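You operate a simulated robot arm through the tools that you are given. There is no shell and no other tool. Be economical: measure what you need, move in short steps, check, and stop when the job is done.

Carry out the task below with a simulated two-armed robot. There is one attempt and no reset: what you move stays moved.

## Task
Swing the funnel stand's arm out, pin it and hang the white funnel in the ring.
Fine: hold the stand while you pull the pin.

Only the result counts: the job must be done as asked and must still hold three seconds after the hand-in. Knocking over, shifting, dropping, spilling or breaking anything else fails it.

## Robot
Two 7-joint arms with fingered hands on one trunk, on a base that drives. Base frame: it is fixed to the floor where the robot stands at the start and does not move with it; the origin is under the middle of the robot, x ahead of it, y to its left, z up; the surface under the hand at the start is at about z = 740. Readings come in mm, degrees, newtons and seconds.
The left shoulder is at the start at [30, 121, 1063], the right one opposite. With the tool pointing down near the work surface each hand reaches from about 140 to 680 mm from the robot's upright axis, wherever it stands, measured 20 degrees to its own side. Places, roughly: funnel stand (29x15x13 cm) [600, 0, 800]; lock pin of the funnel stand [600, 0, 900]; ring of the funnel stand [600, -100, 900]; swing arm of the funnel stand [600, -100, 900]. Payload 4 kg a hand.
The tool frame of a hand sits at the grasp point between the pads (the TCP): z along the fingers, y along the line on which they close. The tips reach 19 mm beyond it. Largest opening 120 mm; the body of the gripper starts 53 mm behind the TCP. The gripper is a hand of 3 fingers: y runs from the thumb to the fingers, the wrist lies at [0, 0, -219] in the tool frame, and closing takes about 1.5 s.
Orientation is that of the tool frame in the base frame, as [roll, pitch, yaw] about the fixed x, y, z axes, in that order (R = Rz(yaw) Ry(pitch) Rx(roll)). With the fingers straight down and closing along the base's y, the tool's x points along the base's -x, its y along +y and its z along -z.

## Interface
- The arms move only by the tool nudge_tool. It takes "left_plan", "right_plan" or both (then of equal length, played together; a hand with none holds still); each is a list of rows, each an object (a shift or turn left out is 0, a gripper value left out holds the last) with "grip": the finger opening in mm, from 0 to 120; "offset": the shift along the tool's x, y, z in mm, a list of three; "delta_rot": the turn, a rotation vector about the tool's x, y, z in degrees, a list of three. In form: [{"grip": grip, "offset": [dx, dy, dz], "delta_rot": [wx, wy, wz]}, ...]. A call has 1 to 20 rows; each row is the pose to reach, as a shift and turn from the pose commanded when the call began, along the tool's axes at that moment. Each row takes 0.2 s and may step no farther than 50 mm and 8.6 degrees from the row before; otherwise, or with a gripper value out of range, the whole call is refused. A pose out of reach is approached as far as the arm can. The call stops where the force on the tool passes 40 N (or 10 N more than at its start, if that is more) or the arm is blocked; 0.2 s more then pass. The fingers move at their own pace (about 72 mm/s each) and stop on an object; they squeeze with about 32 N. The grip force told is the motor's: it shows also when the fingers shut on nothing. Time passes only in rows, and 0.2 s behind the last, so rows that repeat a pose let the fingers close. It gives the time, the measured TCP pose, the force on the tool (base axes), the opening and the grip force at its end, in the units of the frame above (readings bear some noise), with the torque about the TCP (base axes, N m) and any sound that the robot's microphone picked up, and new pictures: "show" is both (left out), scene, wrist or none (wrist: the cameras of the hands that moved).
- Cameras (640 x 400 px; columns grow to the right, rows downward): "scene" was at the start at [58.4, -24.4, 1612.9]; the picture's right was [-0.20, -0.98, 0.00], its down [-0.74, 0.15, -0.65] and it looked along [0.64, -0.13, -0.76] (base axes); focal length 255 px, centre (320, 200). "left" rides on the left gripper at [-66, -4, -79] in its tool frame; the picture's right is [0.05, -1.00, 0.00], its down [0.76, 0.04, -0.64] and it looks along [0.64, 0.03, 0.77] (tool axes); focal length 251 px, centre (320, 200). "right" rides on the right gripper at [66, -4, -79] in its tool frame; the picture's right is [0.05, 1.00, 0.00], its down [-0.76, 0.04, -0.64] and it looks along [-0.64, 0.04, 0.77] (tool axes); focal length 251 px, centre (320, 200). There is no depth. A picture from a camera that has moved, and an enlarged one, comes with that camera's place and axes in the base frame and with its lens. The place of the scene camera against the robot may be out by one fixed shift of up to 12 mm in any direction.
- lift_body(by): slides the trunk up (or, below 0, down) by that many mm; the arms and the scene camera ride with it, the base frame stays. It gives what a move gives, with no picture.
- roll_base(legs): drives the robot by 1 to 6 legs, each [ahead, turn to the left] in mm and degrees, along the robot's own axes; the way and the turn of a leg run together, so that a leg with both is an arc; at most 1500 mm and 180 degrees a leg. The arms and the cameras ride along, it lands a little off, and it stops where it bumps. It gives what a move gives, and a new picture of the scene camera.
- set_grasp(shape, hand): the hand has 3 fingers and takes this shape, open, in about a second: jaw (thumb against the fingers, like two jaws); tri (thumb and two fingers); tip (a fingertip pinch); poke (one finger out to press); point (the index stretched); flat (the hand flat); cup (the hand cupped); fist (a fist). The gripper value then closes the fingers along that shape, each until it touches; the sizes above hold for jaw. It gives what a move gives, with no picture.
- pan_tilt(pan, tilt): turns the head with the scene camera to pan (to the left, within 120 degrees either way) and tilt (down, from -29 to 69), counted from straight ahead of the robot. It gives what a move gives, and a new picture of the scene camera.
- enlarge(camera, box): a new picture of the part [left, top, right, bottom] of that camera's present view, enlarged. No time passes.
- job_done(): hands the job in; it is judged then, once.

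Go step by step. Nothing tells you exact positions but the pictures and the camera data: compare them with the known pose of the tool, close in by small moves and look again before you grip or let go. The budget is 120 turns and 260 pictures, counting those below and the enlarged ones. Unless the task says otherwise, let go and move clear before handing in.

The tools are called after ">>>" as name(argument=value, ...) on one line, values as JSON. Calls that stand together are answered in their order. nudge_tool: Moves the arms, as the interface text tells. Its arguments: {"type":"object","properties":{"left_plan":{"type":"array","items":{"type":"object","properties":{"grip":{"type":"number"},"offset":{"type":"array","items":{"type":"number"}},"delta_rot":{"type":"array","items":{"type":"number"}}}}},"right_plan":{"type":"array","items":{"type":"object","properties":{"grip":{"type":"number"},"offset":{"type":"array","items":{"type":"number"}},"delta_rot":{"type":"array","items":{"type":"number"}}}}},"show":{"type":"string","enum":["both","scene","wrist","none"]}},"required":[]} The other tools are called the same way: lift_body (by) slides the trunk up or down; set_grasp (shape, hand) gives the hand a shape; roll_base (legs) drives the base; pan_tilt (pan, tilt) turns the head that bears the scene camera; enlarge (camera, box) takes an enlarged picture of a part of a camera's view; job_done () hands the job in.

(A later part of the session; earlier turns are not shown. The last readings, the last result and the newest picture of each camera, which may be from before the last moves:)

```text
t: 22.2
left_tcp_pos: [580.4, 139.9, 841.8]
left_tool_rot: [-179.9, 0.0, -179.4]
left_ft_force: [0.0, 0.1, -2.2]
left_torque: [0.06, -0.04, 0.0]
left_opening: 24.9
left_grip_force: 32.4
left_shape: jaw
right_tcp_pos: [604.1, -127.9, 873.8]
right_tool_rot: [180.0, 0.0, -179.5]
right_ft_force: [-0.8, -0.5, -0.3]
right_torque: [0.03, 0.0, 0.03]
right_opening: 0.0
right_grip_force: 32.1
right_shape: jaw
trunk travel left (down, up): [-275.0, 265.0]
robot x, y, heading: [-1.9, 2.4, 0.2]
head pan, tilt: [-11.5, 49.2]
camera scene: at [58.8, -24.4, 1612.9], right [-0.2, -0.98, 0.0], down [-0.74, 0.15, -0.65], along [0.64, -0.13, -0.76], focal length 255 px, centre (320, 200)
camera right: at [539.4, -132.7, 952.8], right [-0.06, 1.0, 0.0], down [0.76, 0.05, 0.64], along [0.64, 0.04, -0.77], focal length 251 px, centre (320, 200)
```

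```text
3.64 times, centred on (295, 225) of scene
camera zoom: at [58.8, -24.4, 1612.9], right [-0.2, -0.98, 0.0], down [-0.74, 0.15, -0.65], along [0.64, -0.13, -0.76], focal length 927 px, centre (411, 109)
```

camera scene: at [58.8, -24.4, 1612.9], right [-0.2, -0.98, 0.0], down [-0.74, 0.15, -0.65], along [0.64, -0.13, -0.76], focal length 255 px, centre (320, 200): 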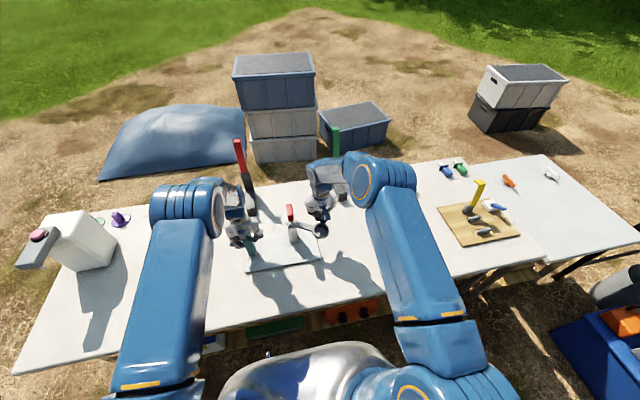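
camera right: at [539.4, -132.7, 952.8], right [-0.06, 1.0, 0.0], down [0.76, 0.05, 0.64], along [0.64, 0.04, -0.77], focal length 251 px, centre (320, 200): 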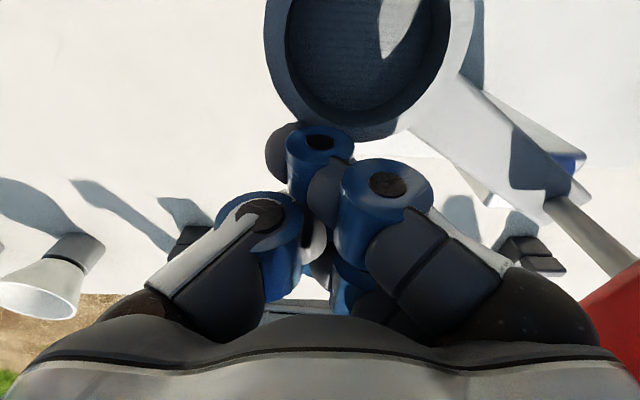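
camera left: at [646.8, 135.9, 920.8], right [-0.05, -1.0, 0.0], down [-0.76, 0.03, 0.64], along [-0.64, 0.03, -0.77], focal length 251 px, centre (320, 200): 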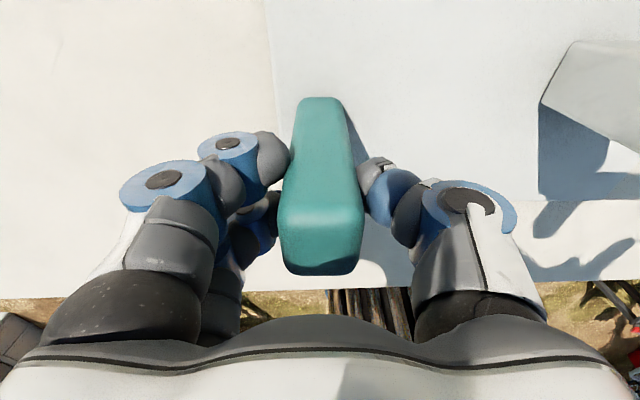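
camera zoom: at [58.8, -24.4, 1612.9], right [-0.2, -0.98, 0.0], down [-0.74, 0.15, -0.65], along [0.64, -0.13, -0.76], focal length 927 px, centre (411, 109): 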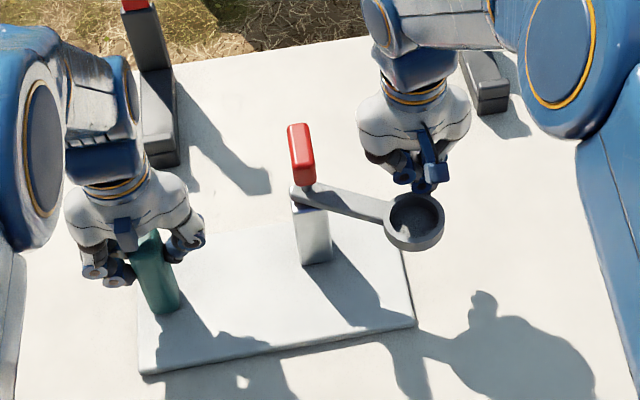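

The arm swings freely this way (toward the robot side, over the base edge). I'll follow the arc step by step until it stops.

>>> nudge_tool(right_plan=[{"offset": [12, 0, 0]}, {"offset": [24, 0, 0]}, {"offset": [36, 0, 0]}, {"offset": [47, 2, 0]}, {"offset": [57, 6, 0]}, {"offset": [66, 11, 0]}, {"offset": [75, 17, 0]}])

>>> enlarge(camera="scene", box=[225, 170, 365, 280])

```text
t: 23.8
left_tcp_pos: [581.6, 139.7, 842.0]
left_tool_rot: [180.0, 0.0, -179.5]
left_ft_force: [-0.1, -0.3, -1.8]
left_torque: [0.07, -0.03, -0.04]
left_opening: 25.2
left_grip_force: 32.4
left_shape: jaw
right_tcp_pos: [528.9, -113.9, 874.3]
right_tool_rot: [-179.9, 0.0, -179.5]
right_ft_force: [0.0, 0.8, -0.4]
right_torque: [0.01, -0.04, 0.0]
right_opening: 0.1
right_grip_force: 32.0
right_shape: jaw
trunk travel left (down, up): [-275.0, 265.0]
robot x, y, heading: [-0.0, 1.4, 0.1]
head pan, tilt: [-11.5, 49.2]
camera scene: at [58.7, -24.2, 1612.9], right [-0.2, -0.98, 0.0], down [-0.74, 0.15, -0.65], along [0.64, -0.13, -0.76], focal length 255 px, centre (320, 200)
camera right: at [464.2, -117.4, 953.6], right [-0.06, 1.0, 0.0], down [0.76, 0.05, 0.64], along [0.64, 0.04, -0.77], focal length 251 px, centre (320, 200)
```

scene: 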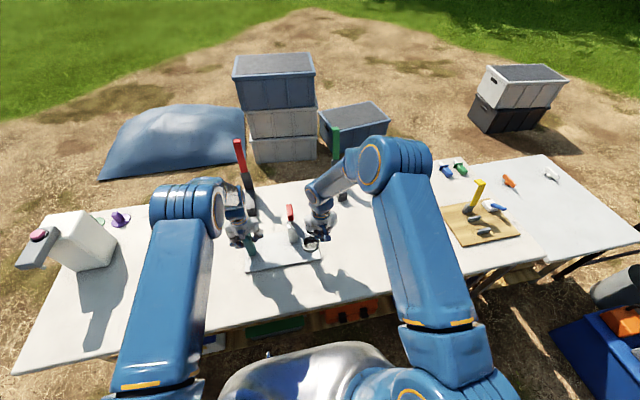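
right: 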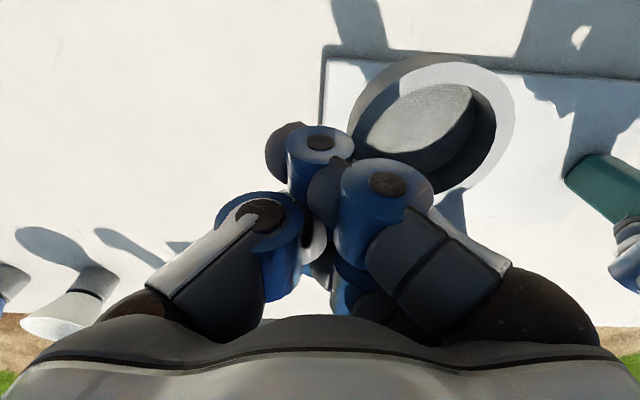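

```text
3.64 times, centred on (295, 225) of scene
camera zoom: at [58.7, -24.2, 1612.9], right [-0.2, -0.98, 0.0], down [-0.74, 0.15, -0.65], along [0.64, -0.13, -0.76], focal length 927 px, centre (411, 109)
```

zoom: 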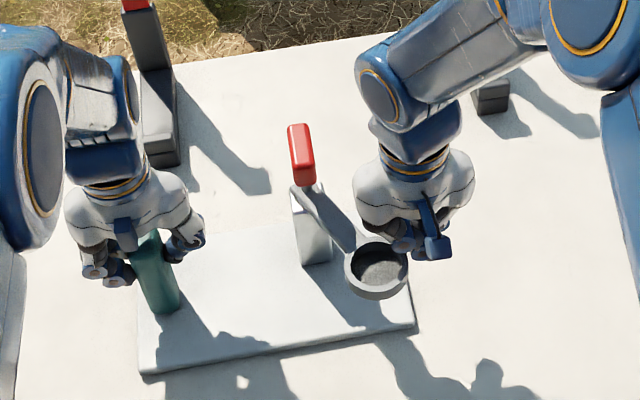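

>>> nudge_tool(right_plan=[{"offset": [8, 7, 0]}, {"offset": [15, 14, 0]}, {"offset": [21, 22, 0]}, {"offset": [26, 30, 0]}, {"offset": [30, 38, 0]}, {"offset": [33, 46, 0]}])

>>> enlarge(camera="scene", box=[225, 170, 365, 280])

```text
t: 25.2
left_tcp_pos: [579.2, 139.8, 840.3]
left_tool_rot: [-179.9, 0.1, -179.5]
left_ft_force: [0.6, -0.1, -1.9]
left_torque: [0.04, 0.0, -0.02]
left_opening: 25.1
left_grip_force: 31.4
left_shape: jaw
right_tcp_pos: [496.6, -67.7, 874.3]
right_tool_rot: [180.0, 0.0, -179.5]
right_ft_force: [0.9, -0.8, 0.2]
right_torque: [0.0, 0.0, 0.0]
right_opening: 0.2
right_grip_force: 32.1
right_shape: jaw
trunk travel left (down, up): [-275.0, 265.0]
robot x, y, heading: [-0.7, -2.9, 0.1]
head pan, tilt: [-11.5, 49.2]
camera scene: at [58.9, -24.2, 1612.9], right [-0.2, -0.98, 0.0], down [-0.74, 0.15, -0.65], along [0.64, -0.13, -0.76], focal length 255 px, centre (320, 200)
camera right: at [431.5, -70.4, 953.1], right [-0.06, 1.0, 0.0], down [0.76, 0.05, 0.64], along [0.64, 0.04, -0.77], focal length 251 px, centre (320, 200)
```

scene: 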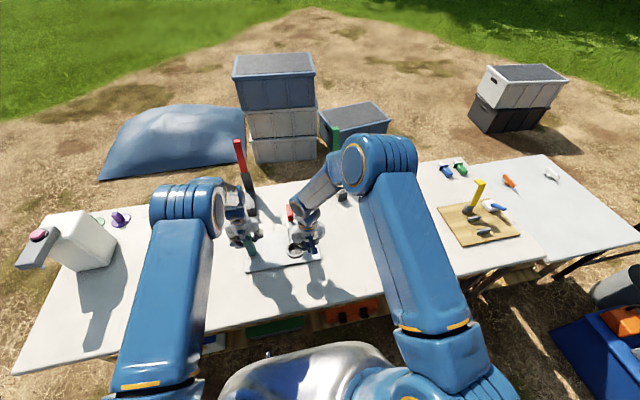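
right: 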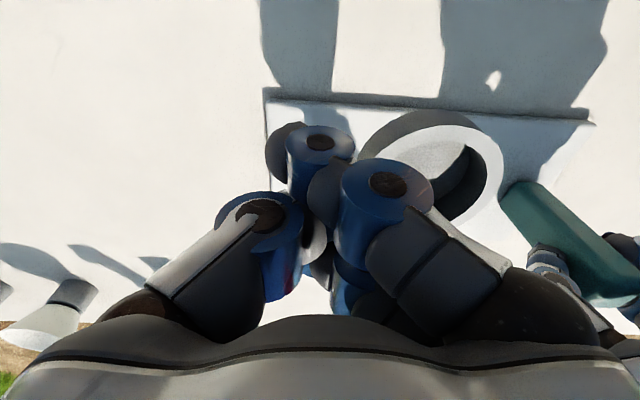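

```text
3.64 times, centred on (295, 225) of scene
camera zoom: at [58.9, -24.2, 1612.9], right [-0.2, -0.98, 0.0], down [-0.74, 0.15, -0.65], along [0.64, -0.13, -0.76], focal length 927 px, centre (411, 109)
```

zoom: 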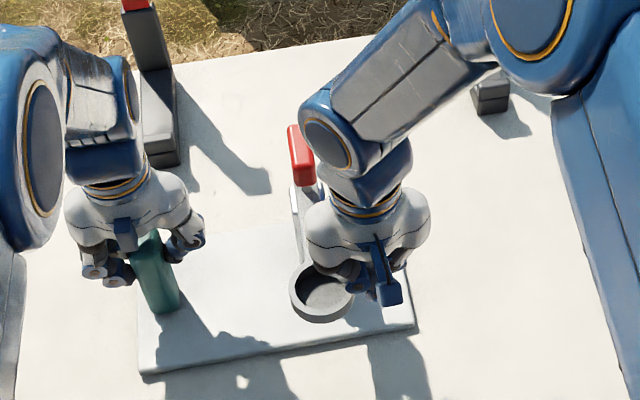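

>>> nudge_tool(right_plan=[{"offset": [2, 5, 0]}, {"offset": [3, 10, 0]}, {"offset": [4, 15, 0]}, {"offset": [4, 20, 0]}])

>>> enlarge(camera="scene", box=[225, 170, 365, 280])

```text
t: 26.2
left_tcp_pos: [581.2, 142.1, 842.9]
left_tool_rot: [179.8, 0.1, -179.3]
left_ft_force: [8.5, 20.7, -3.1]
left_torque: [0.5, -0.13, 0.1]
left_opening: 24.2
left_grip_force: 31.8
left_shape: jaw
right_tcp_pos: [490.8, -51.6, 875.1]
right_tool_rot: [-179.6, -0.1, -179.6]
right_ft_force: [-8.3, -27.5, 21.7]
right_torque: [0.07, 0.02, 0.08]
right_opening: 0.0
right_grip_force: 31.9
right_shape: jaw
trunk travel left (down, up): [-275.0, 265.0]
robot x, y, heading: [1.3, 2.0, 0.0]
head pan, tilt: [-11.5, 49.2]
camera scene: at [56.9, -25.1, 1613.1], right [-0.2, -0.98, 0.0], down [-0.74, 0.15, -0.65], along [0.64, -0.13, -0.76], focal length 255 px, centre (320, 200)
camera right: at [425.4, -54.2, 953.0], right [-0.06, 1.0, 0.0], down [0.76, 0.05, 0.64], along [0.64, 0.04, -0.77], focal length 251 px, centre (320, 200)
```

scene: 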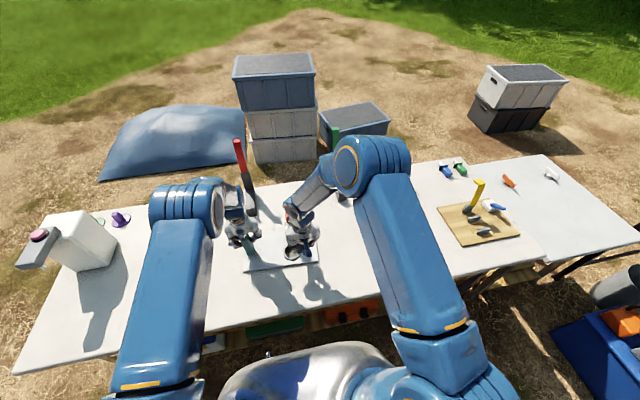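
right: 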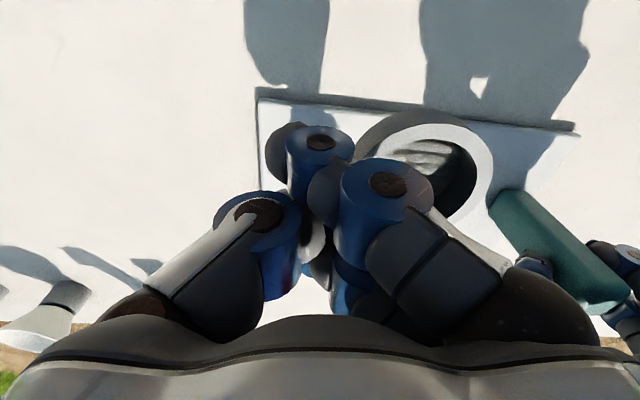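

```text
3.64 times, centred on (295, 225) of scene
camera zoom: at [56.9, -25.1, 1613.1], right [-0.2, -0.98, 0.0], down [-0.74, 0.15, -0.65], along [0.64, -0.13, -0.76], focal length 927 px, centre (411, 109)
```

zoom: 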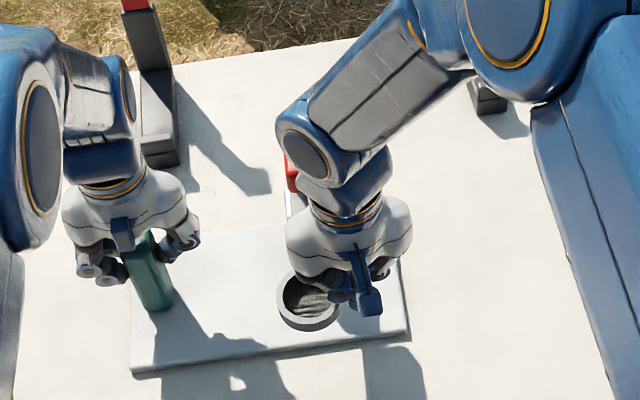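

The arm hit its far stop at about 90°, and the force rose clearly. I'll back off, rise and look before pushing the pin down.

>>> nudge_tool(right_plan=[{"offset": [0, -8, 0]}, {"offset": [0, -16, 0]}, {"offset": [0, -30, 0]}, {"offset": [0, -50, 0]}, {"offset": [0, -60, -40]}, {"offset": [0, -60, -80]}, {"offset": [0, -60, -110]}])

>>> enlarge(camera="scene", box=[225, 170, 365, 280])

>>> enlarge(camera="right", box=[300, 40, 580, 220])

```text
t: 27.8
left_tcp_pos: [580.2, 139.2, 841.6]
left_tool_rot: [-180.0, -0.2, -179.4]
left_ft_force: [-0.5, -0.5, -2.4]
left_torque: [0.1, 0.02, 0.03]
left_opening: 24.2
left_grip_force: 31.9
left_shape: jaw
right_tcp_pos: [493.7, -106.2, 984.0]
right_tool_rot: [-180.0, -0.1, -179.4]
right_ft_force: [-0.5, -0.9, 0.1]
right_torque: [0.01, 0.02, -0.03]
right_opening: 0.0
right_grip_force: 31.3
right_shape: jaw
trunk travel left (down, up): [-275.0, 265.0]
robot x, y, heading: [-1.2, -1.5, 0.1]
head pan, tilt: [-11.5, 49.2]
camera scene: at [58.2, -24.4, 1612.9], right [-0.2, -0.98, 0.0], down [-0.74, 0.15, -0.65], along [0.64, -0.13, -0.76], focal length 255 px, centre (320, 200)
camera right: at [429.3, -110.4, 1062.6], right [-0.06, 1.0, 0.0], down [0.76, 0.05, 0.64], along [0.64, 0.04, -0.77], focal length 251 px, centre (320, 200)
```

scene: 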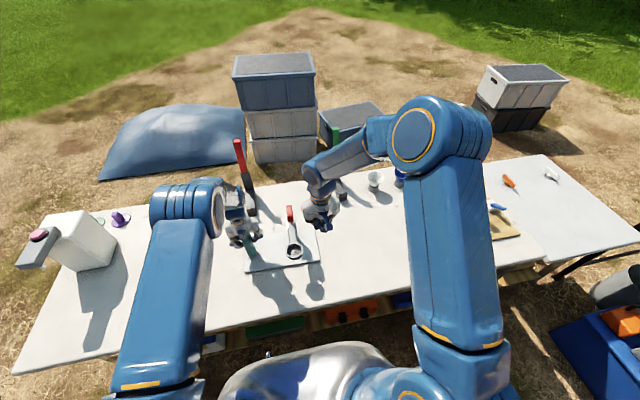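
right: 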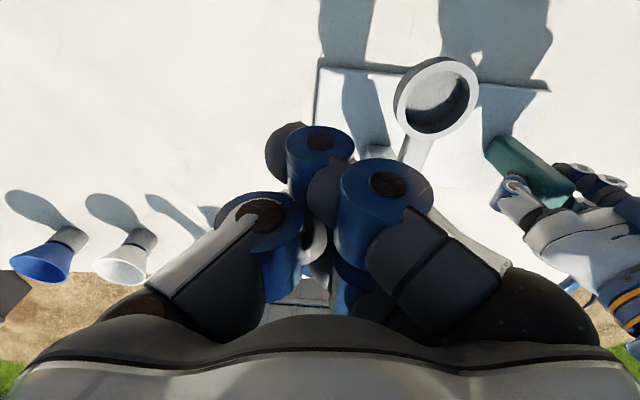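

```text
3.64 times, centred on (295, 225) of scene
camera zoom: at [58.2, -24.4, 1612.9], right [-0.2, -0.98, 0.0], down [-0.74, 0.15, -0.65], along [0.64, -0.13, -0.76], focal length 927 px, centre (411, 109)
```

zoom: 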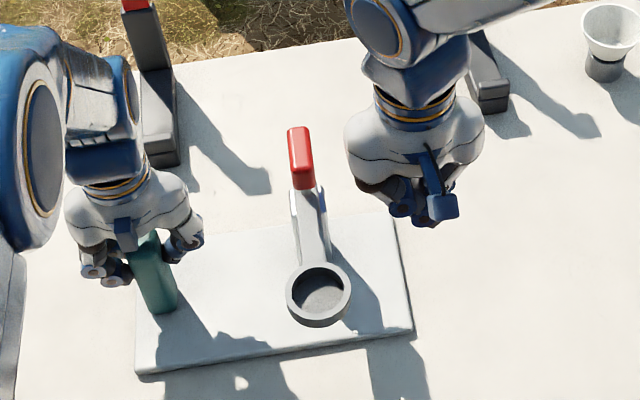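

```text
2.22 times, centred on (440, 130) of right
camera zoom: at [429.3, -110.4, 1062.6], right [-0.06, 1.0, 0.0], down [0.76, 0.05, 0.64], along [0.64, 0.04, -0.77], focal length 559 px, centre (53, 356)
```

zoom: 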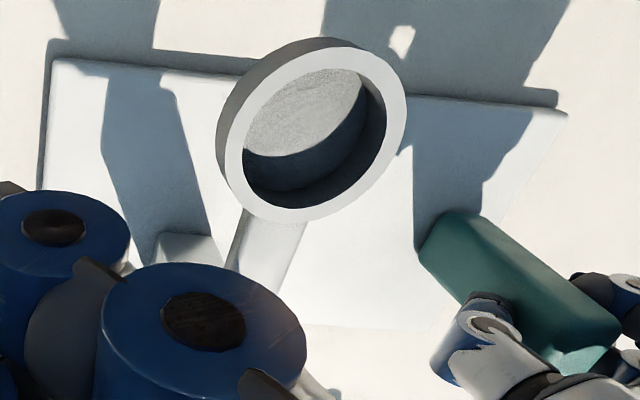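

>>> nudge_tool(right_plan=[{"offset": [-30, 20, -10]}, {"offset": [-60, 40, -10], "grip": 60}, {"offset": [-85, 65, -10]}, {"offset": [-103, 84, -10]}, {"offset": [-103, 84, 10]}, {"offset": [-103, 84, 30]}, {"offset": [-103, 84, 45]}, {"offset": [-103, 84, 56]}], show="wrist")

```text
t: 29.6
left_tcp_pos: [580.9, 140.0, 841.2]
left_tool_rot: [180.0, 0.0, -179.5]
left_ft_force: [0.7, 0.1, -1.6]
left_torque: [0.1, 0.01, -0.01]
left_opening: 24.1
left_grip_force: 32.0
left_shape: jaw
right_tcp_pos: [595.9, -23.4, 928.2]
right_tool_rot: [180.0, -0.1, -179.5]
right_ft_force: [-0.1, -0.1, 0.2]
right_torque: [-0.01, 0.0, 0.03]
right_opening: 59.7
right_grip_force: 0.1
right_shape: jaw
trunk travel left (down, up): [-275.0, 265.0]
robot x, y, heading: [-4.8, 1.4, 0.3]
head pan, tilt: [-11.5, 49.2]
camera right: at [530.9, -26.6, 1006.5], right [-0.06, 1.0, 0.0], down [0.76, 0.05, 0.64], along [0.64, 0.04, -0.77], focal length 251 px, centre (320, 200)
```

right: 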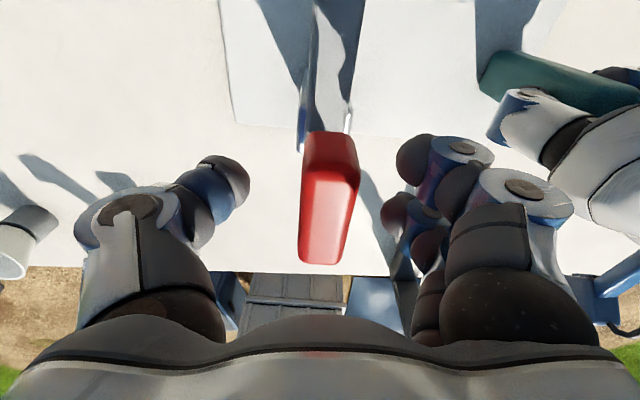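

>>> nudge_tool(right_plan=[{"offset": [0, 3, 2], "grip": 30}, {"offset": [0, 3, 2], "grip": 5}, {"offset": [0, 3, 2]}, {"offset": [0, 3, 2]}, {"offset": [0, 3, 2]}, {"offset": [0, 3, 2]}, {"offset": [0, 3, 6]}, {"offset": [0, 3, 10]}, {"offset": [0, 3, 14]}, {"offset": [0, 3, 18]}, {"offset": [0, 3, 22]}, {"offset": [0, 3, 25]}])

>>> enlarge(camera="scene", box=[225, 170, 365, 280])

```text
t: 32.2
left_tcp_pos: [580.6, 140.0, 842.6]
left_tool_rot: [180.0, 0.0, -179.6]
left_ft_force: [0.0, 0.6, -6.0]
left_torque: [0.12, 0.04, 0.0]
left_opening: 24.3
left_grip_force: 31.8
left_shape: jaw
right_tcp_pos: [595.0, -19.0, 903.4]
right_tool_rot: [-180.0, 0.0, -179.5]
right_ft_force: [0.1, -1.5, 8.6]
right_torque: [0.0, 0.03, 0.02]
right_opening: 17.2
right_grip_force: 31.9
right_shape: jaw
trunk travel left (down, up): [-275.0, 265.0]
robot x, y, heading: [1.9, 0.5, 0.0]
head pan, tilt: [-11.5, 49.2]
camera scene: at [58.3, -24.3, 1612.9], right [-0.2, -0.98, 0.0], down [-0.74, 0.15, -0.65], along [0.64, -0.13, -0.76], focal length 255 px, centre (320, 200)
camera right: at [530.3, -23.5, 981.9], right [-0.06, 1.0, 0.0], down [0.76, 0.05, 0.64], along [0.64, 0.04, -0.77], focal length 251 px, centre (320, 200)
```

scene: 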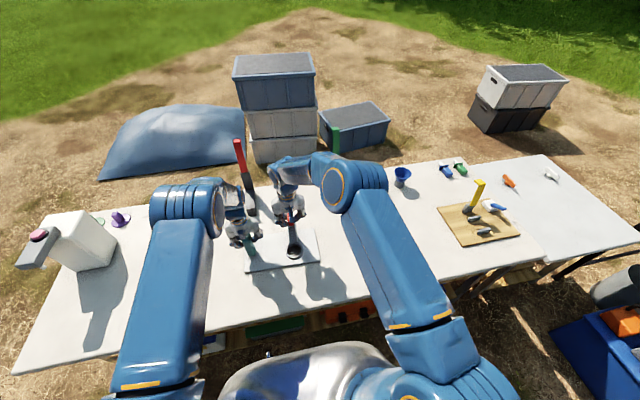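
right: 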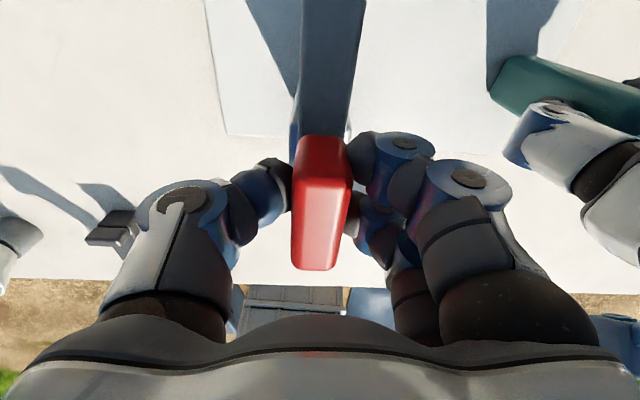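

```text
3.64 times, centred on (295, 225) of scene
camera zoom: at [58.3, -24.3, 1612.9], right [-0.2, -0.98, 0.0], down [-0.74, 0.15, -0.65], along [0.64, -0.13, -0.76], focal length 927 px, centre (411, 109)
```

zoom: 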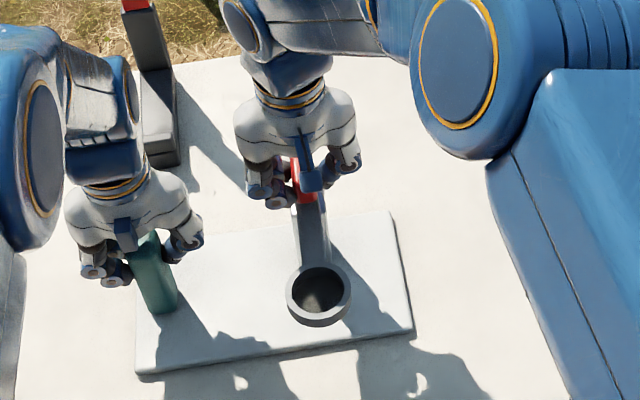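

The pin handle is back at its original height. A small extra push will confirm it is seated.

>>> nudge_tool(right_plan=[{"offset": [0, 0, 2]}, {"offset": [0, 0, 4]}, {"offset": [0, 0, 5]}], show="wrist")

```text
t: 33.0
left_tcp_pos: [579.4, 139.5, 842.0]
left_tool_rot: [180.0, 0.0, -179.5]
left_ft_force: [2.3, 0.8, -16.2]
left_torque: [0.08, -0.02, 0.07]
left_opening: 23.9
left_grip_force: 32.4
left_shape: jaw
right_tcp_pos: [595.1, -19.4, 901.5]
right_tool_rot: [179.9, 0.4, -179.5]
right_ft_force: [0.1, -3.5, 36.1]
right_torque: [-0.01, 0.02, -0.06]
right_opening: 19.2
right_grip_force: 32.2
right_shape: jaw
trunk travel left (down, up): [-275.0, 265.0]
robot x, y, heading: [1.7, 3.2, 0.1]
head pan, tilt: [-11.5, 49.2]
camera right: at [529.4, -23.0, 979.3], right [-0.06, 1.0, 0.0], down [0.76, 0.05, 0.65], along [0.65, 0.04, -0.76], focal length 251 px, centre (320, 200)
```

right: 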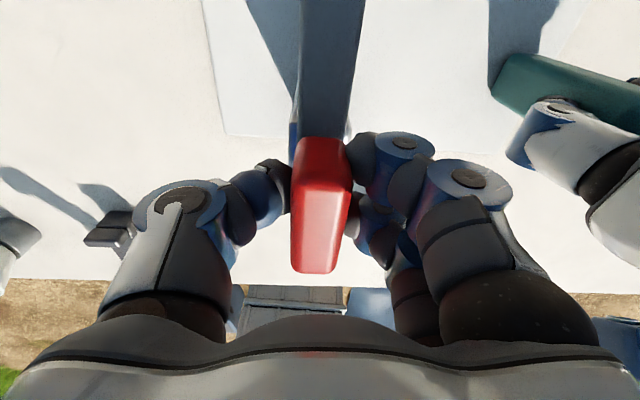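

The pin is firmly seated (36 N at the original height). I'll release both hands and rise clear.

>>> nudge_tool(right_plan=[{"offset": [0, 0, -3], "grip": 40}, {"offset": [0, 0, -3], "grip": 60}, {"offset": [0, 0, -3]}, {"offset": [0, 0, -30]}, {"offset": [0, 0, -70]}, {"offset": [0, 0, -110]}, {"offset": [0, 0, -150]}], left_plan=[{"grip": 40}, {"grip": 70}, {"grip": 80}, {"offset": [0, 0, -30]}, {"offset": [0, 0, -70]}, {"offset": [0, 10, -110]}, {"offset": [0, 20, -150]}])

>>> enlarge(camera="scene", box=[225, 170, 365, 280])

>>> pan_tilt(pan=-15, tilt=69)

```text
t: 34.6
left_tcp_pos: [577.9, 160.9, 991.3]
left_tool_rot: [-180.0, 0.1, -179.6]
left_ft_force: [-0.2, 0.5, -0.2]
left_torque: [0.01, -0.01, -0.05]
left_opening: 79.5
left_grip_force: 0.0
left_shape: jaw
right_tcp_pos: [594.0, -20.9, 1049.1]
right_tool_rot: [-179.9, 0.0, -179.4]
right_ft_force: [0.4, 0.5, 0.9]
right_torque: [0.05, -0.01, 0.0]
right_opening: 59.6
right_grip_force: 0.1
right_shape: jaw
trunk travel left (down, up): [-275.0, 265.0]
robot x, y, heading: [0.3, 2.5, -0.1]
head pan, tilt: [-11.5, 49.2]
camera scene: at [56.9, -24.5, 1612.9], right [-0.2, -0.98, 0.0], down [-0.74, 0.15, -0.65], along [0.64, -0.13, -0.76], focal length 255 px, centre (320, 200)
camera right: at [529.2, -24.5, 1127.5], right [-0.06, 1.0, 0.0], down [0.76, 0.05, 0.64], along [0.64, 0.04, -0.77], focal length 251 px, centre (320, 200)
camera left: at [644.2, 157.2, 1070.6], right [-0.05, -1.0, 0.0], down [-0.77, 0.03, 0.64], along [-0.64, 0.03, -0.77], focal length 251 px, centre (320, 200)
```

scene: 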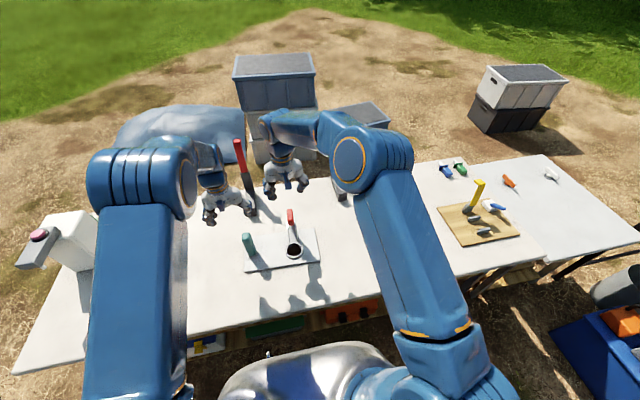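
right: 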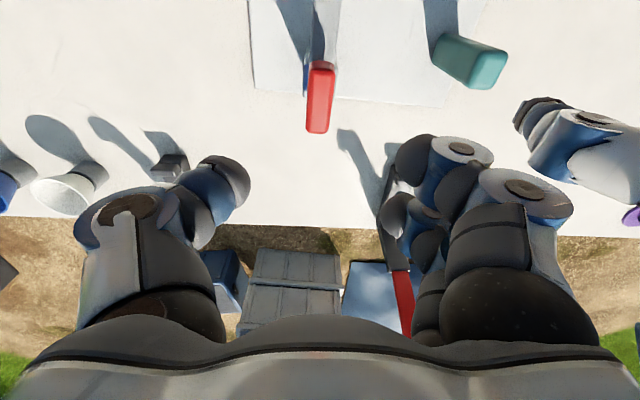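
left: 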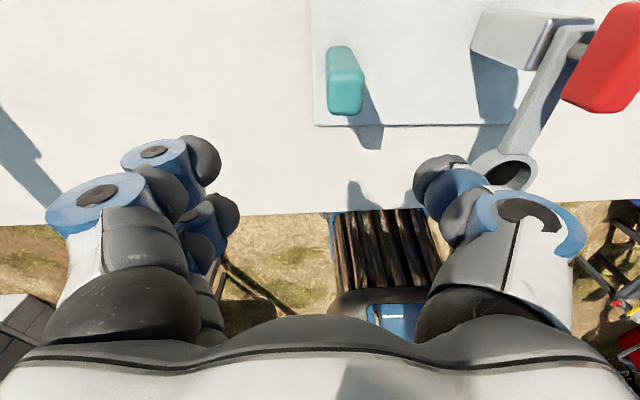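

```text
3.64 times, centred on (295, 225) of scene
camera zoom: at [56.9, -24.5, 1612.9], right [-0.2, -0.98, 0.0], down [-0.74, 0.15, -0.65], along [0.64, -0.13, -0.76], focal length 927 px, centre (411, 109)
```

zoom: 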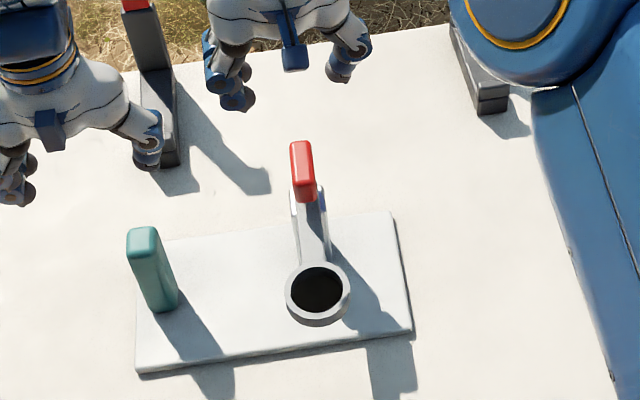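

```text
t: 35.4
left_tcp_pos: [578.0, 161.9, 989.7]
left_tool_rot: [-180.0, -0.1, -179.6]
left_ft_force: [-0.1, -0.5, -0.2]
left_torque: [-0.02, 0.01, 0.0]
left_opening: 79.2
left_grip_force: 0.0
left_shape: jaw
right_tcp_pos: [595.0, -21.1, 1048.9]
right_tool_rot: [180.0, 0.1, -179.6]
right_ft_force: [1.0, -0.2, 0.7]
right_torque: [-0.01, -0.01, 0.03]
right_opening: 59.7
right_grip_force: 0.0
right_shape: jaw
trunk travel left (down, up): [-275.0, 265.0]
robot x, y, heading: [1.1, 0.4, 0.2]
head pan, tilt: [-15.0, 68.8]
camera scene: at [36.4, -23.4, 1589.8], right [-0.26, -0.97, 0.0], down [-0.9, 0.24, -0.36], along [0.35, -0.09, -0.93], focal length 255 px, centre (320, 200)
```

scene: 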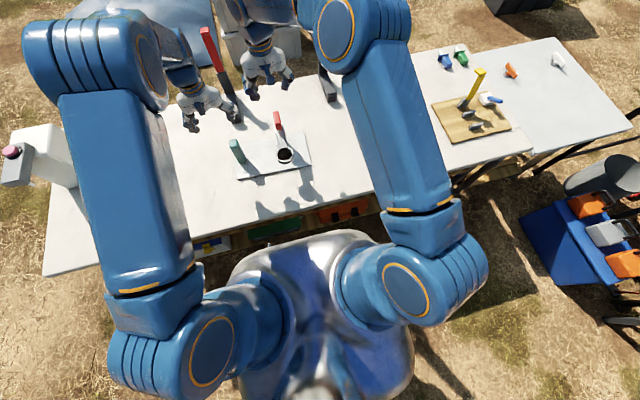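

The arm is out and pinned. The white funnel is out of reach at about [799,-426], so I'll retract both arms, then drive back, sideways right, and forward again to reach both funnel and ring with the right hand.

>>> nudge_tool(right_plan=[{"offset": [25, -15, -30]}, {"offset": [55, -40, -50]}, {"offset": [85, -70, -70]}, {"offset": [115, -100, -90]}, {"offset": [145, -130, -100]}, {"offset": [175, -155, -110]}, {"offset": [195, -180, -110]}], left_plan=[{"offset": [20, 5, -30]}, {"offset": [45, 10, -60]}, {"offset": [75, 15, -90]}, {"offset": [105, 20, -120]}, {"offset": [130, 30, -140]}, {"offset": [155, 35, -160]}, {"offset": [180, 40, -170]}], show="none")

>>> pan_tilt(pan=-20, tilt=45)

```text
t: 37.0
left_tcp_pos: [396.5, 198.7, 1162.6]
left_tool_rot: [180.0, 0.0, -179.6]
left_ft_force: [0.3, -0.2, -0.2]
left_torque: [-0.01, 0.02, 0.01]
left_opening: 79.4
left_grip_force: 0.1
left_shape: jaw
right_tcp_pos: [398.9, -203.2, 1158.2]
right_tool_rot: [-180.0, 0.1, -179.5]
right_ft_force: [-0.5, -0.5, 0.3]
right_torque: [0.03, -0.04, -0.01]
right_opening: 59.7
right_grip_force: 0.0
right_shape: jaw
trunk travel left (down, up): [-275.0, 265.0]
robot x, y, heading: [-2.9, -3.0, -0.1]
head pan, tilt: [-15.0, 68.8]
```

```text
t: 37.9
left_tcp_pos: [399.1, 198.1, 1162.0]
left_tool_rot: [180.0, 0.1, -179.5]
left_ft_force: [0.4, -0.1, -0.6]
left_torque: [0.0, -0.04, 0.02]
left_opening: 79.4
left_grip_force: 0.1
left_shape: jaw
right_tcp_pos: [399.6, -201.9, 1158.1]
right_tool_rot: [180.0, 0.1, -179.6]
right_ft_force: [0.2, -0.1, -0.3]
right_torque: [0.0, -0.01, 0.0]
right_opening: 59.9
right_grip_force: 0.2
right_shape: jaw
trunk travel left (down, up): [-275.0, 265.0]
robot x, y, heading: [-1.0, 1.5, 0.2]
head pan, tilt: [-20.0, 45.0]
camera scene: at [58.1, -36.7, 1618.6], right [-0.34, -0.94, 0.0], down [-0.67, 0.24, -0.71], along [0.66, -0.24, -0.71], focal length 255 px, centre (320, 200)
```

scene: 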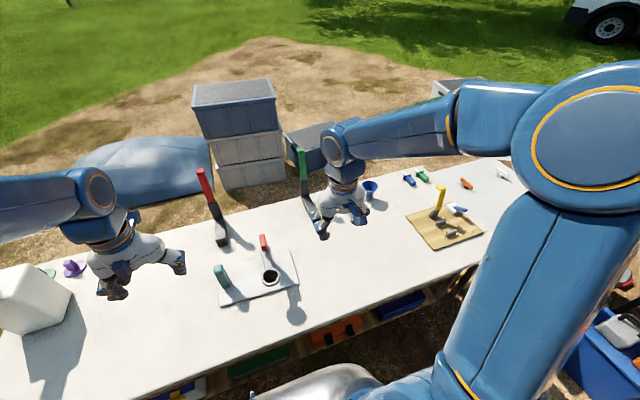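

>>> roll_base(legs=[[-200, 0], [0, -45], [283, 0], [0, 45], [25, 0]])

```text
t: 41.6
left_tcp_pos: [225.0, -132.7, 1162.5]
left_tool_rot: [179.8, -0.1, 137.2]
left_ft_force: [-0.8, -0.1, -0.6]
left_torque: [0.03, 0.01, 0.01]
left_opening: 79.9
left_grip_force: 0.0
left_shape: jaw
right_tcp_pos: [-49.1, -423.5, 1156.8]
right_tool_rot: [179.8, -0.1, 137.2]
right_ft_force: [0.4, -1.4, -0.2]
right_torque: [0.0, -0.02, -0.01]
right_opening: 60.2
right_grip_force: 0.0
right_shape: jaw
trunk travel left (down, up): [-275.0, 265.0]
robot x, y, heading: [-168.3, 34.0, -44.4]
head pan, tilt: [-20.0, 45.0]
stopped in leg 2: the robot was blocked; the commanded pose is now the measured one
camera scene: at [-148.2, -38.3, 1618.5], right [-0.9, -0.43, 0.0], down [-0.3, 0.64, -0.71], along [0.31, -0.64, -0.71], focal length 255 px, centre (320, 200)
```

scene: 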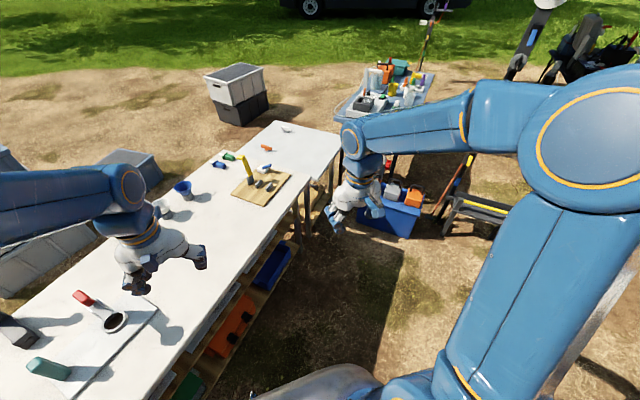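

The base was blocked at the end of the turn. I'll look around before going on.

>>> pan_tilt(pan=-110, tilt=50)

>>> pan_tilt(pan=110, tilt=50)

```text
t: 43.3
left_tcp_pos: [226.8, -128.9, 1163.4]
left_tool_rot: [179.9, 0.0, 137.2]
left_ft_force: [-0.4, 0.5, 0.3]
left_torque: [-0.03, 0.01, 0.0]
left_opening: 80.1
left_grip_force: 0.0
left_shape: jaw
right_tcp_pos: [-48.2, -421.0, 1157.5]
right_tool_rot: [180.0, 0.1, 137.2]
right_ft_force: [0.4, 0.3, 0.1]
right_torque: [-0.02, 0.0, -0.03]
right_opening: 59.9
right_grip_force: 0.1
right_shape: jaw
trunk travel left (down, up): [-275.0, 265.0]
robot x, y, heading: [-173.0, 36.4, -44.6]
head pan, tilt: [-110.0, 50.0]
camera scene: at [-251.0, 6.0, 1611.8], right [-0.43, 0.9, 0.0], down [0.69, 0.33, -0.64], along [-0.58, -0.28, -0.77], focal length 255 px, centre (320, 200)
```

scene: 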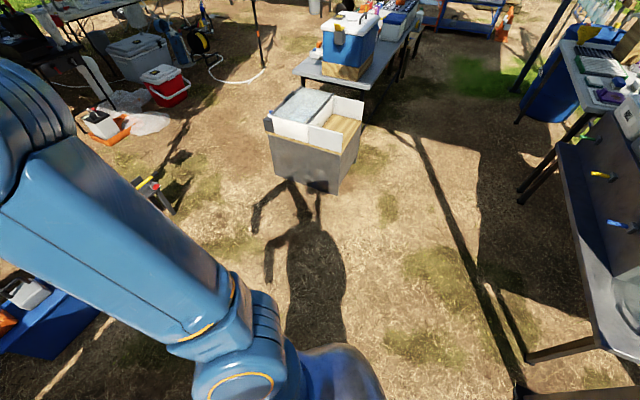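

```text
t: 46.5
left_tcp_pos: [225.2, -129.1, 1162.7]
left_tool_rot: [180.0, 0.0, 137.2]
left_ft_force: [0.8, -1.3, 0.5]
left_torque: [-0.02, 0.01, 0.03]
left_opening: 80.0
left_grip_force: 0.0
left_shape: jaw
right_tcp_pos: [-48.7, -420.8, 1157.4]
right_tool_rot: [179.9, 0.1, 137.2]
right_ft_force: [0.4, 0.7, -0.3]
right_torque: [-0.04, -0.01, -0.01]
right_opening: 59.8
right_grip_force: 0.0
right_shape: jaw
trunk travel left (down, up): [-275.0, 265.0]
robot x, y, heading: [-170.1, 34.1, -44.4]
head pan, tilt: [110.0, 50.0]
camera scene: at [-149.8, 109.2, 1611.8], right [0.91, -0.41, 0.0], down [-0.32, -0.7, -0.64], along [0.27, 0.59, -0.77], focal length 255 px, centre (320, 200)
```

scene: 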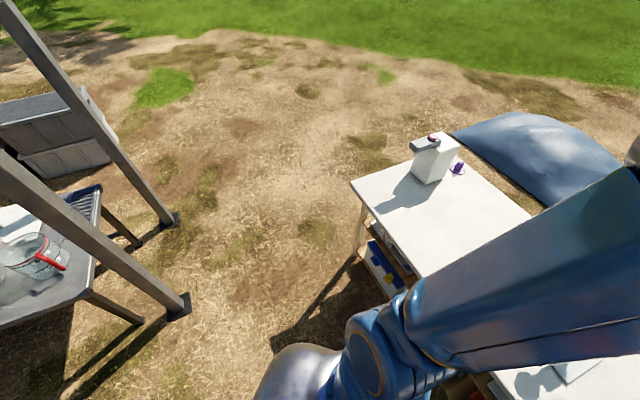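

>>> pan_tilt(pan=45, tilt=50)

>>> pan_tilt(pan=20, tilt=69)

```text
t: 47.8
left_tcp_pos: [226.7, -129.4, 1163.0]
left_tool_rot: [-179.9, 0.0, 137.2]
left_ft_force: [-0.8, 0.2, -0.3]
left_torque: [-0.01, 0.0, -0.01]
left_opening: 80.0
left_grip_force: 0.0
left_shape: jaw
right_tcp_pos: [-48.2, -420.9, 1157.6]
right_tool_rot: [179.9, 0.1, 137.3]
right_ft_force: [0.4, 0.2, 0.9]
right_torque: [0.03, -0.03, -0.03]
right_opening: 60.1
right_grip_force: 0.0
right_shape: jaw
trunk travel left (down, up): [-275.0, 265.0]
robot x, y, heading: [-170.7, 37.5, -44.5]
head pan, tilt: [45.0, 50.0]
camera scene: at [-104.7, 39.9, 1611.8], right [0.01, -1.0, 0.0], down [-0.77, -0.01, -0.64], along [0.64, 0.01, -0.77], focal length 255 px, centre (320, 200)
```

scene: 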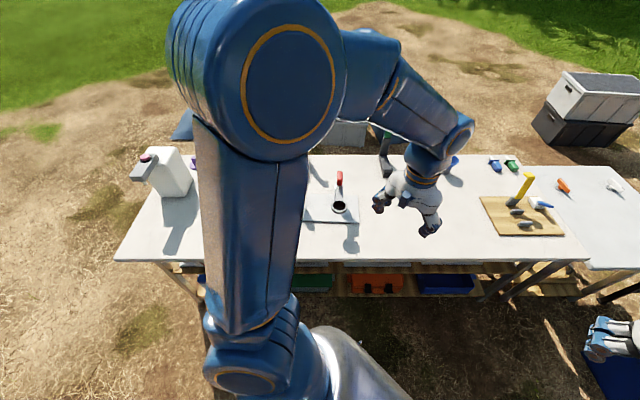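

```text
t: 48.7
left_tcp_pos: [226.2, -128.3, 1162.8]
left_tool_rot: [-179.9, 0.0, 137.2]
left_ft_force: [0.4, -0.3, -0.1]
left_torque: [0.02, -0.02, 0.0]
left_opening: 79.9
left_grip_force: 0.1
left_shape: jaw
right_tcp_pos: [-48.5, -421.2, 1158.9]
right_tool_rot: [179.9, 0.0, 137.3]
right_ft_force: [0.0, -0.2, 0.3]
right_torque: [-0.01, 0.0, 0.04]
right_opening: 59.9
right_grip_force: 0.1
right_shape: jaw
trunk travel left (down, up): [-275.0, 265.0]
robot x, y, heading: [-168.6, 33.3, -44.2]
head pan, tilt: [20.0, 68.8]
camera scene: at [-130.7, 16.0, 1589.8], right [-0.41, -0.91, 0.0], down [-0.85, 0.38, -0.36], along [0.33, -0.15, -0.93], focal length 255 px, centre (320, 200)
```

scene: 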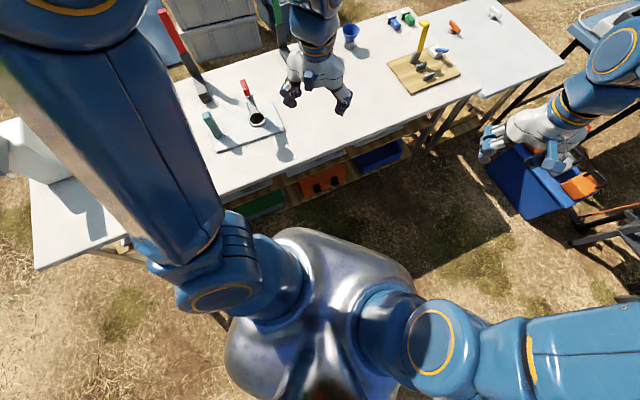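

>>> pan_tilt(pan=-120, tilt=69)

>>> pan_tilt(pan=120, tilt=69)

```text
t: 50.9
left_tcp_pos: [225.8, -129.5, 1162.7]
left_tool_rot: [180.0, -0.1, 137.2]
left_ft_force: [-0.5, -0.2, -0.4]
left_torque: [-0.01, 0.02, -0.03]
left_opening: 79.9
left_grip_force: 0.1
left_shape: jaw
right_tcp_pos: [-47.9, -421.2, 1157.6]
right_tool_rot: [-180.0, 0.1, 137.3]
right_ft_force: [-0.4, -0.8, 0.2]
right_torque: [0.0, 0.04, -0.01]
right_opening: 60.2
right_grip_force: 0.0
right_shape: jaw
trunk travel left (down, up): [-275.0, 265.0]
robot x, y, heading: [-172.8, 31.4, -44.2]
head pan, tilt: [-120.0, 68.8]
camera scene: at [-235.5, 24.0, 1589.8], right [-0.27, 0.96, 0.0], down [0.9, 0.25, -0.36], along [-0.35, -0.1, -0.93], focal length 255 px, centre (320, 200)
```

scene: 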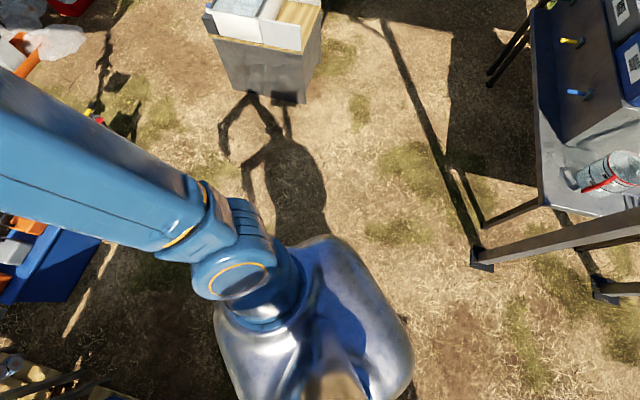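

```text
t: 54.3
left_tcp_pos: [225.4, -129.7, 1162.8]
left_tool_rot: [-179.9, 0.0, 137.2]
left_ft_force: [0.7, -0.8, 0.4]
left_torque: [-0.02, -0.03, 0.01]
left_opening: 79.8
left_grip_force: 0.0
left_shape: jaw
right_tcp_pos: [-48.5, -421.2, 1157.5]
right_tool_rot: [180.0, 0.0, 137.4]
right_ft_force: [-0.3, -0.7, -0.5]
right_torque: [-0.04, 0.01, 0.0]
right_opening: 60.3
right_grip_force: 0.0
right_shape: jaw
trunk travel left (down, up): [-275.0, 265.0]
robot x, y, heading: [-169.2, 33.2, -44.4]
head pan, tilt: [120.0, 68.8]
camera scene: at [-167.7, 93.2, 1589.8], right [0.97, -0.25, 0.0], down [-0.23, -0.9, -0.36], along [0.09, 0.35, -0.93], focal length 255 px, centre (320, 200)
```

scene: 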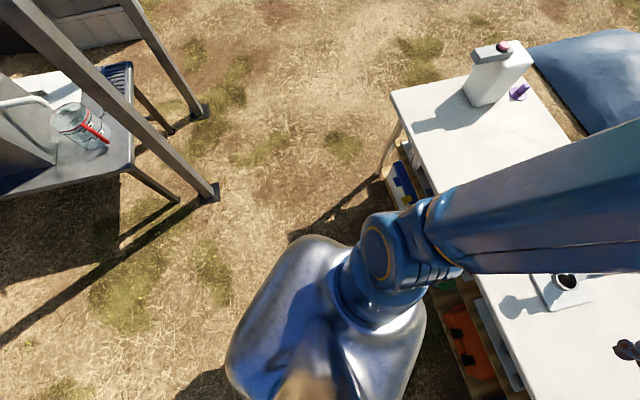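

Nothing stands near the base except the table's shelf on the front-left, so I'll back away a bit more, turn to face along the table, move, and turn back.

>>> roll_base(legs=[[-180, 0], [0, -45]])

```text
t: 57.9
left_tcp_pos: [-126.6, -236.2, 1162.1]
left_tool_rot: [179.8, -0.1, 93.7]
left_ft_force: [-1.5, 0.1, 0.9]
left_torque: [0.02, -0.06, -0.01]
left_opening: 79.9
left_grip_force: 0.1
left_shape: jaw
right_tcp_pos: [-525.1, -260.2, 1157.2]
right_tool_rot: [179.8, 0.0, 94.0]
right_ft_force: [-0.6, 0.8, 0.1]
right_torque: [0.03, -0.04, 0.01]
right_opening: 60.1
right_grip_force: 0.0
right_shape: jaw
trunk travel left (down, up): [-275.0, 265.0]
robot x, y, heading: [-250.2, 155.8, -88.4]
head pan, tilt: [120.0, 68.8]
stopped in leg 2: the robot was blocked; the commanded pose is now the measured one
camera scene: at [-204.6, 195.6, 1590.0], right [0.52, -0.85, 0.0], down [-0.79, -0.49, -0.37], along [0.31, 0.19, -0.93], focal length 255 px, centre (320, 200)
```

scene: 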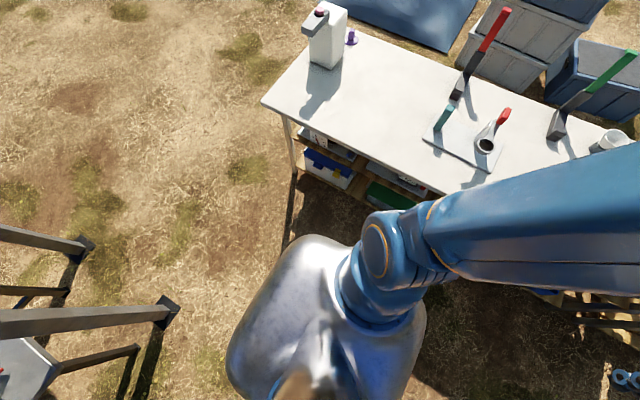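

The "block" is just the turn landing about half a degree short, since nothing is in the way. Driving along the table now.

>>> roll_base(legs=[[370, 0], [0, 88]])

```text
t: 62.5
left_tcp_pos: [149.3, -346.2, 1162.4]
left_tool_rot: [-179.8, -0.1, 146.2]
left_ft_force: [0.8, 0.4, -0.1]
left_torque: [-0.03, 0.03, 0.01]
left_opening: 79.9
left_grip_force: 0.1
left_shape: jaw
right_tcp_pos: [-74.4, -677.5, 1159.4]
right_tool_rot: [-179.9, -0.1, 146.3]
right_ft_force: [0.3, -0.2, 0.5]
right_torque: [-0.03, 0.05, 0.02]
right_opening: 60.0
right_grip_force: 0.1
right_shape: jaw
trunk travel left (down, up): [-275.0, 265.0]
robot x, y, heading: [-275.2, -248.9, -34.8]
head pan, tilt: [120.0, 68.8]
stopped in leg 2: the robot was blocked; the commanded pose is now the measured one
camera scene: at [-281.9, -188.6, 1589.8], right [1.0, -0.08, 0.0], down [-0.08, -0.93, -0.36], along [0.03, 0.36, -0.93], focal length 255 px, centre (320, 200)
```

scene: 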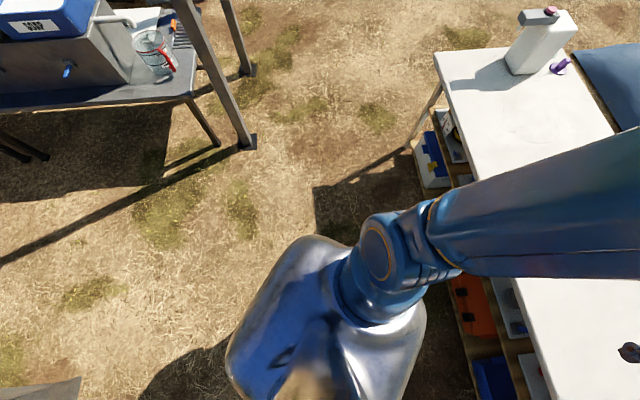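

>>> roll_base(legs=[[0, 34.5]])

>>> pan_tilt(pan=0, tilt=50)

```text
t: 64.6
left_tcp_pos: [128.0, -86.2, 1163.3]
left_tool_rot: [180.0, 0.0, -178.6]
left_ft_force: [0.1, -0.3, 0.6]
left_torque: [-0.01, -0.04, -0.01]
left_opening: 79.8
left_grip_force: 0.0
left_shape: jaw
right_tcp_pos: [136.0, -487.8, 1157.2]
right_tool_rot: [-180.0, 0.1, -178.6]
right_ft_force: [0.1, -0.5, 0.5]
right_torque: [0.01, -0.05, 0.01]
right_opening: 60.0
right_grip_force: 0.1
right_shape: jaw
trunk travel left (down, up): [-275.0, 265.0]
robot x, y, heading: [-273.6, -284.4, -0.2]
head pan, tilt: [120.0, 68.8]
camera scene: at [-320.2, -248.3, 1589.8], right [0.87, 0.5, 0.0], down [0.46, -0.81, -0.36], along [-0.18, 0.31, -0.93], focal length 255 px, centre (320, 200)
```

scene: 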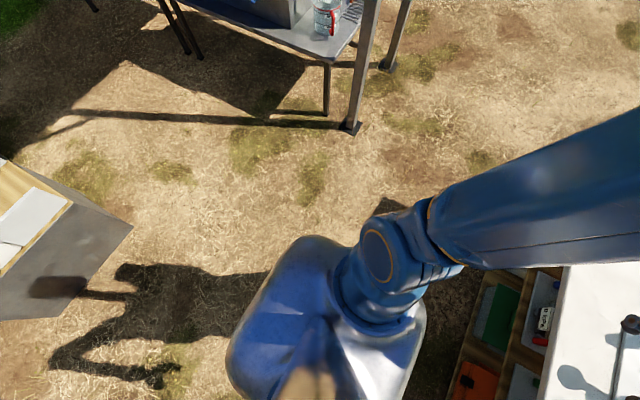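

```text
t: 66.6
left_tcp_pos: [128.7, -85.4, 1162.2]
left_tool_rot: [-179.8, 0.0, -178.8]
left_ft_force: [0.3, 0.9, -0.6]
left_torque: [0.02, 0.01, -0.03]
left_opening: 79.9
left_grip_force: 0.2
left_shape: jaw
right_tcp_pos: [134.5, -485.9, 1159.1]
right_tool_rot: [179.9, 0.2, -178.6]
right_ft_force: [-0.7, 0.5, -0.6]
right_torque: [-0.01, 0.01, -0.02]
right_opening: 60.0
right_grip_force: 0.0
right_shape: jaw
trunk travel left (down, up): [-275.0, 265.0]
robot x, y, heading: [-271.4, -286.6, -0.3]
head pan, tilt: [0.0, 50.0]
camera scene: at [-215.1, -295.9, 1611.7], right [0.0, -1.0, 0.0], down [-0.77, 0.0, -0.64], along [0.64, 0.0, -0.77], focal length 255 px, centre (320, 200)
```

scene: 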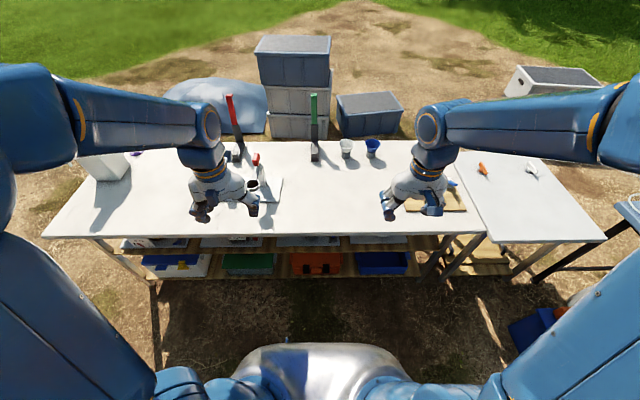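

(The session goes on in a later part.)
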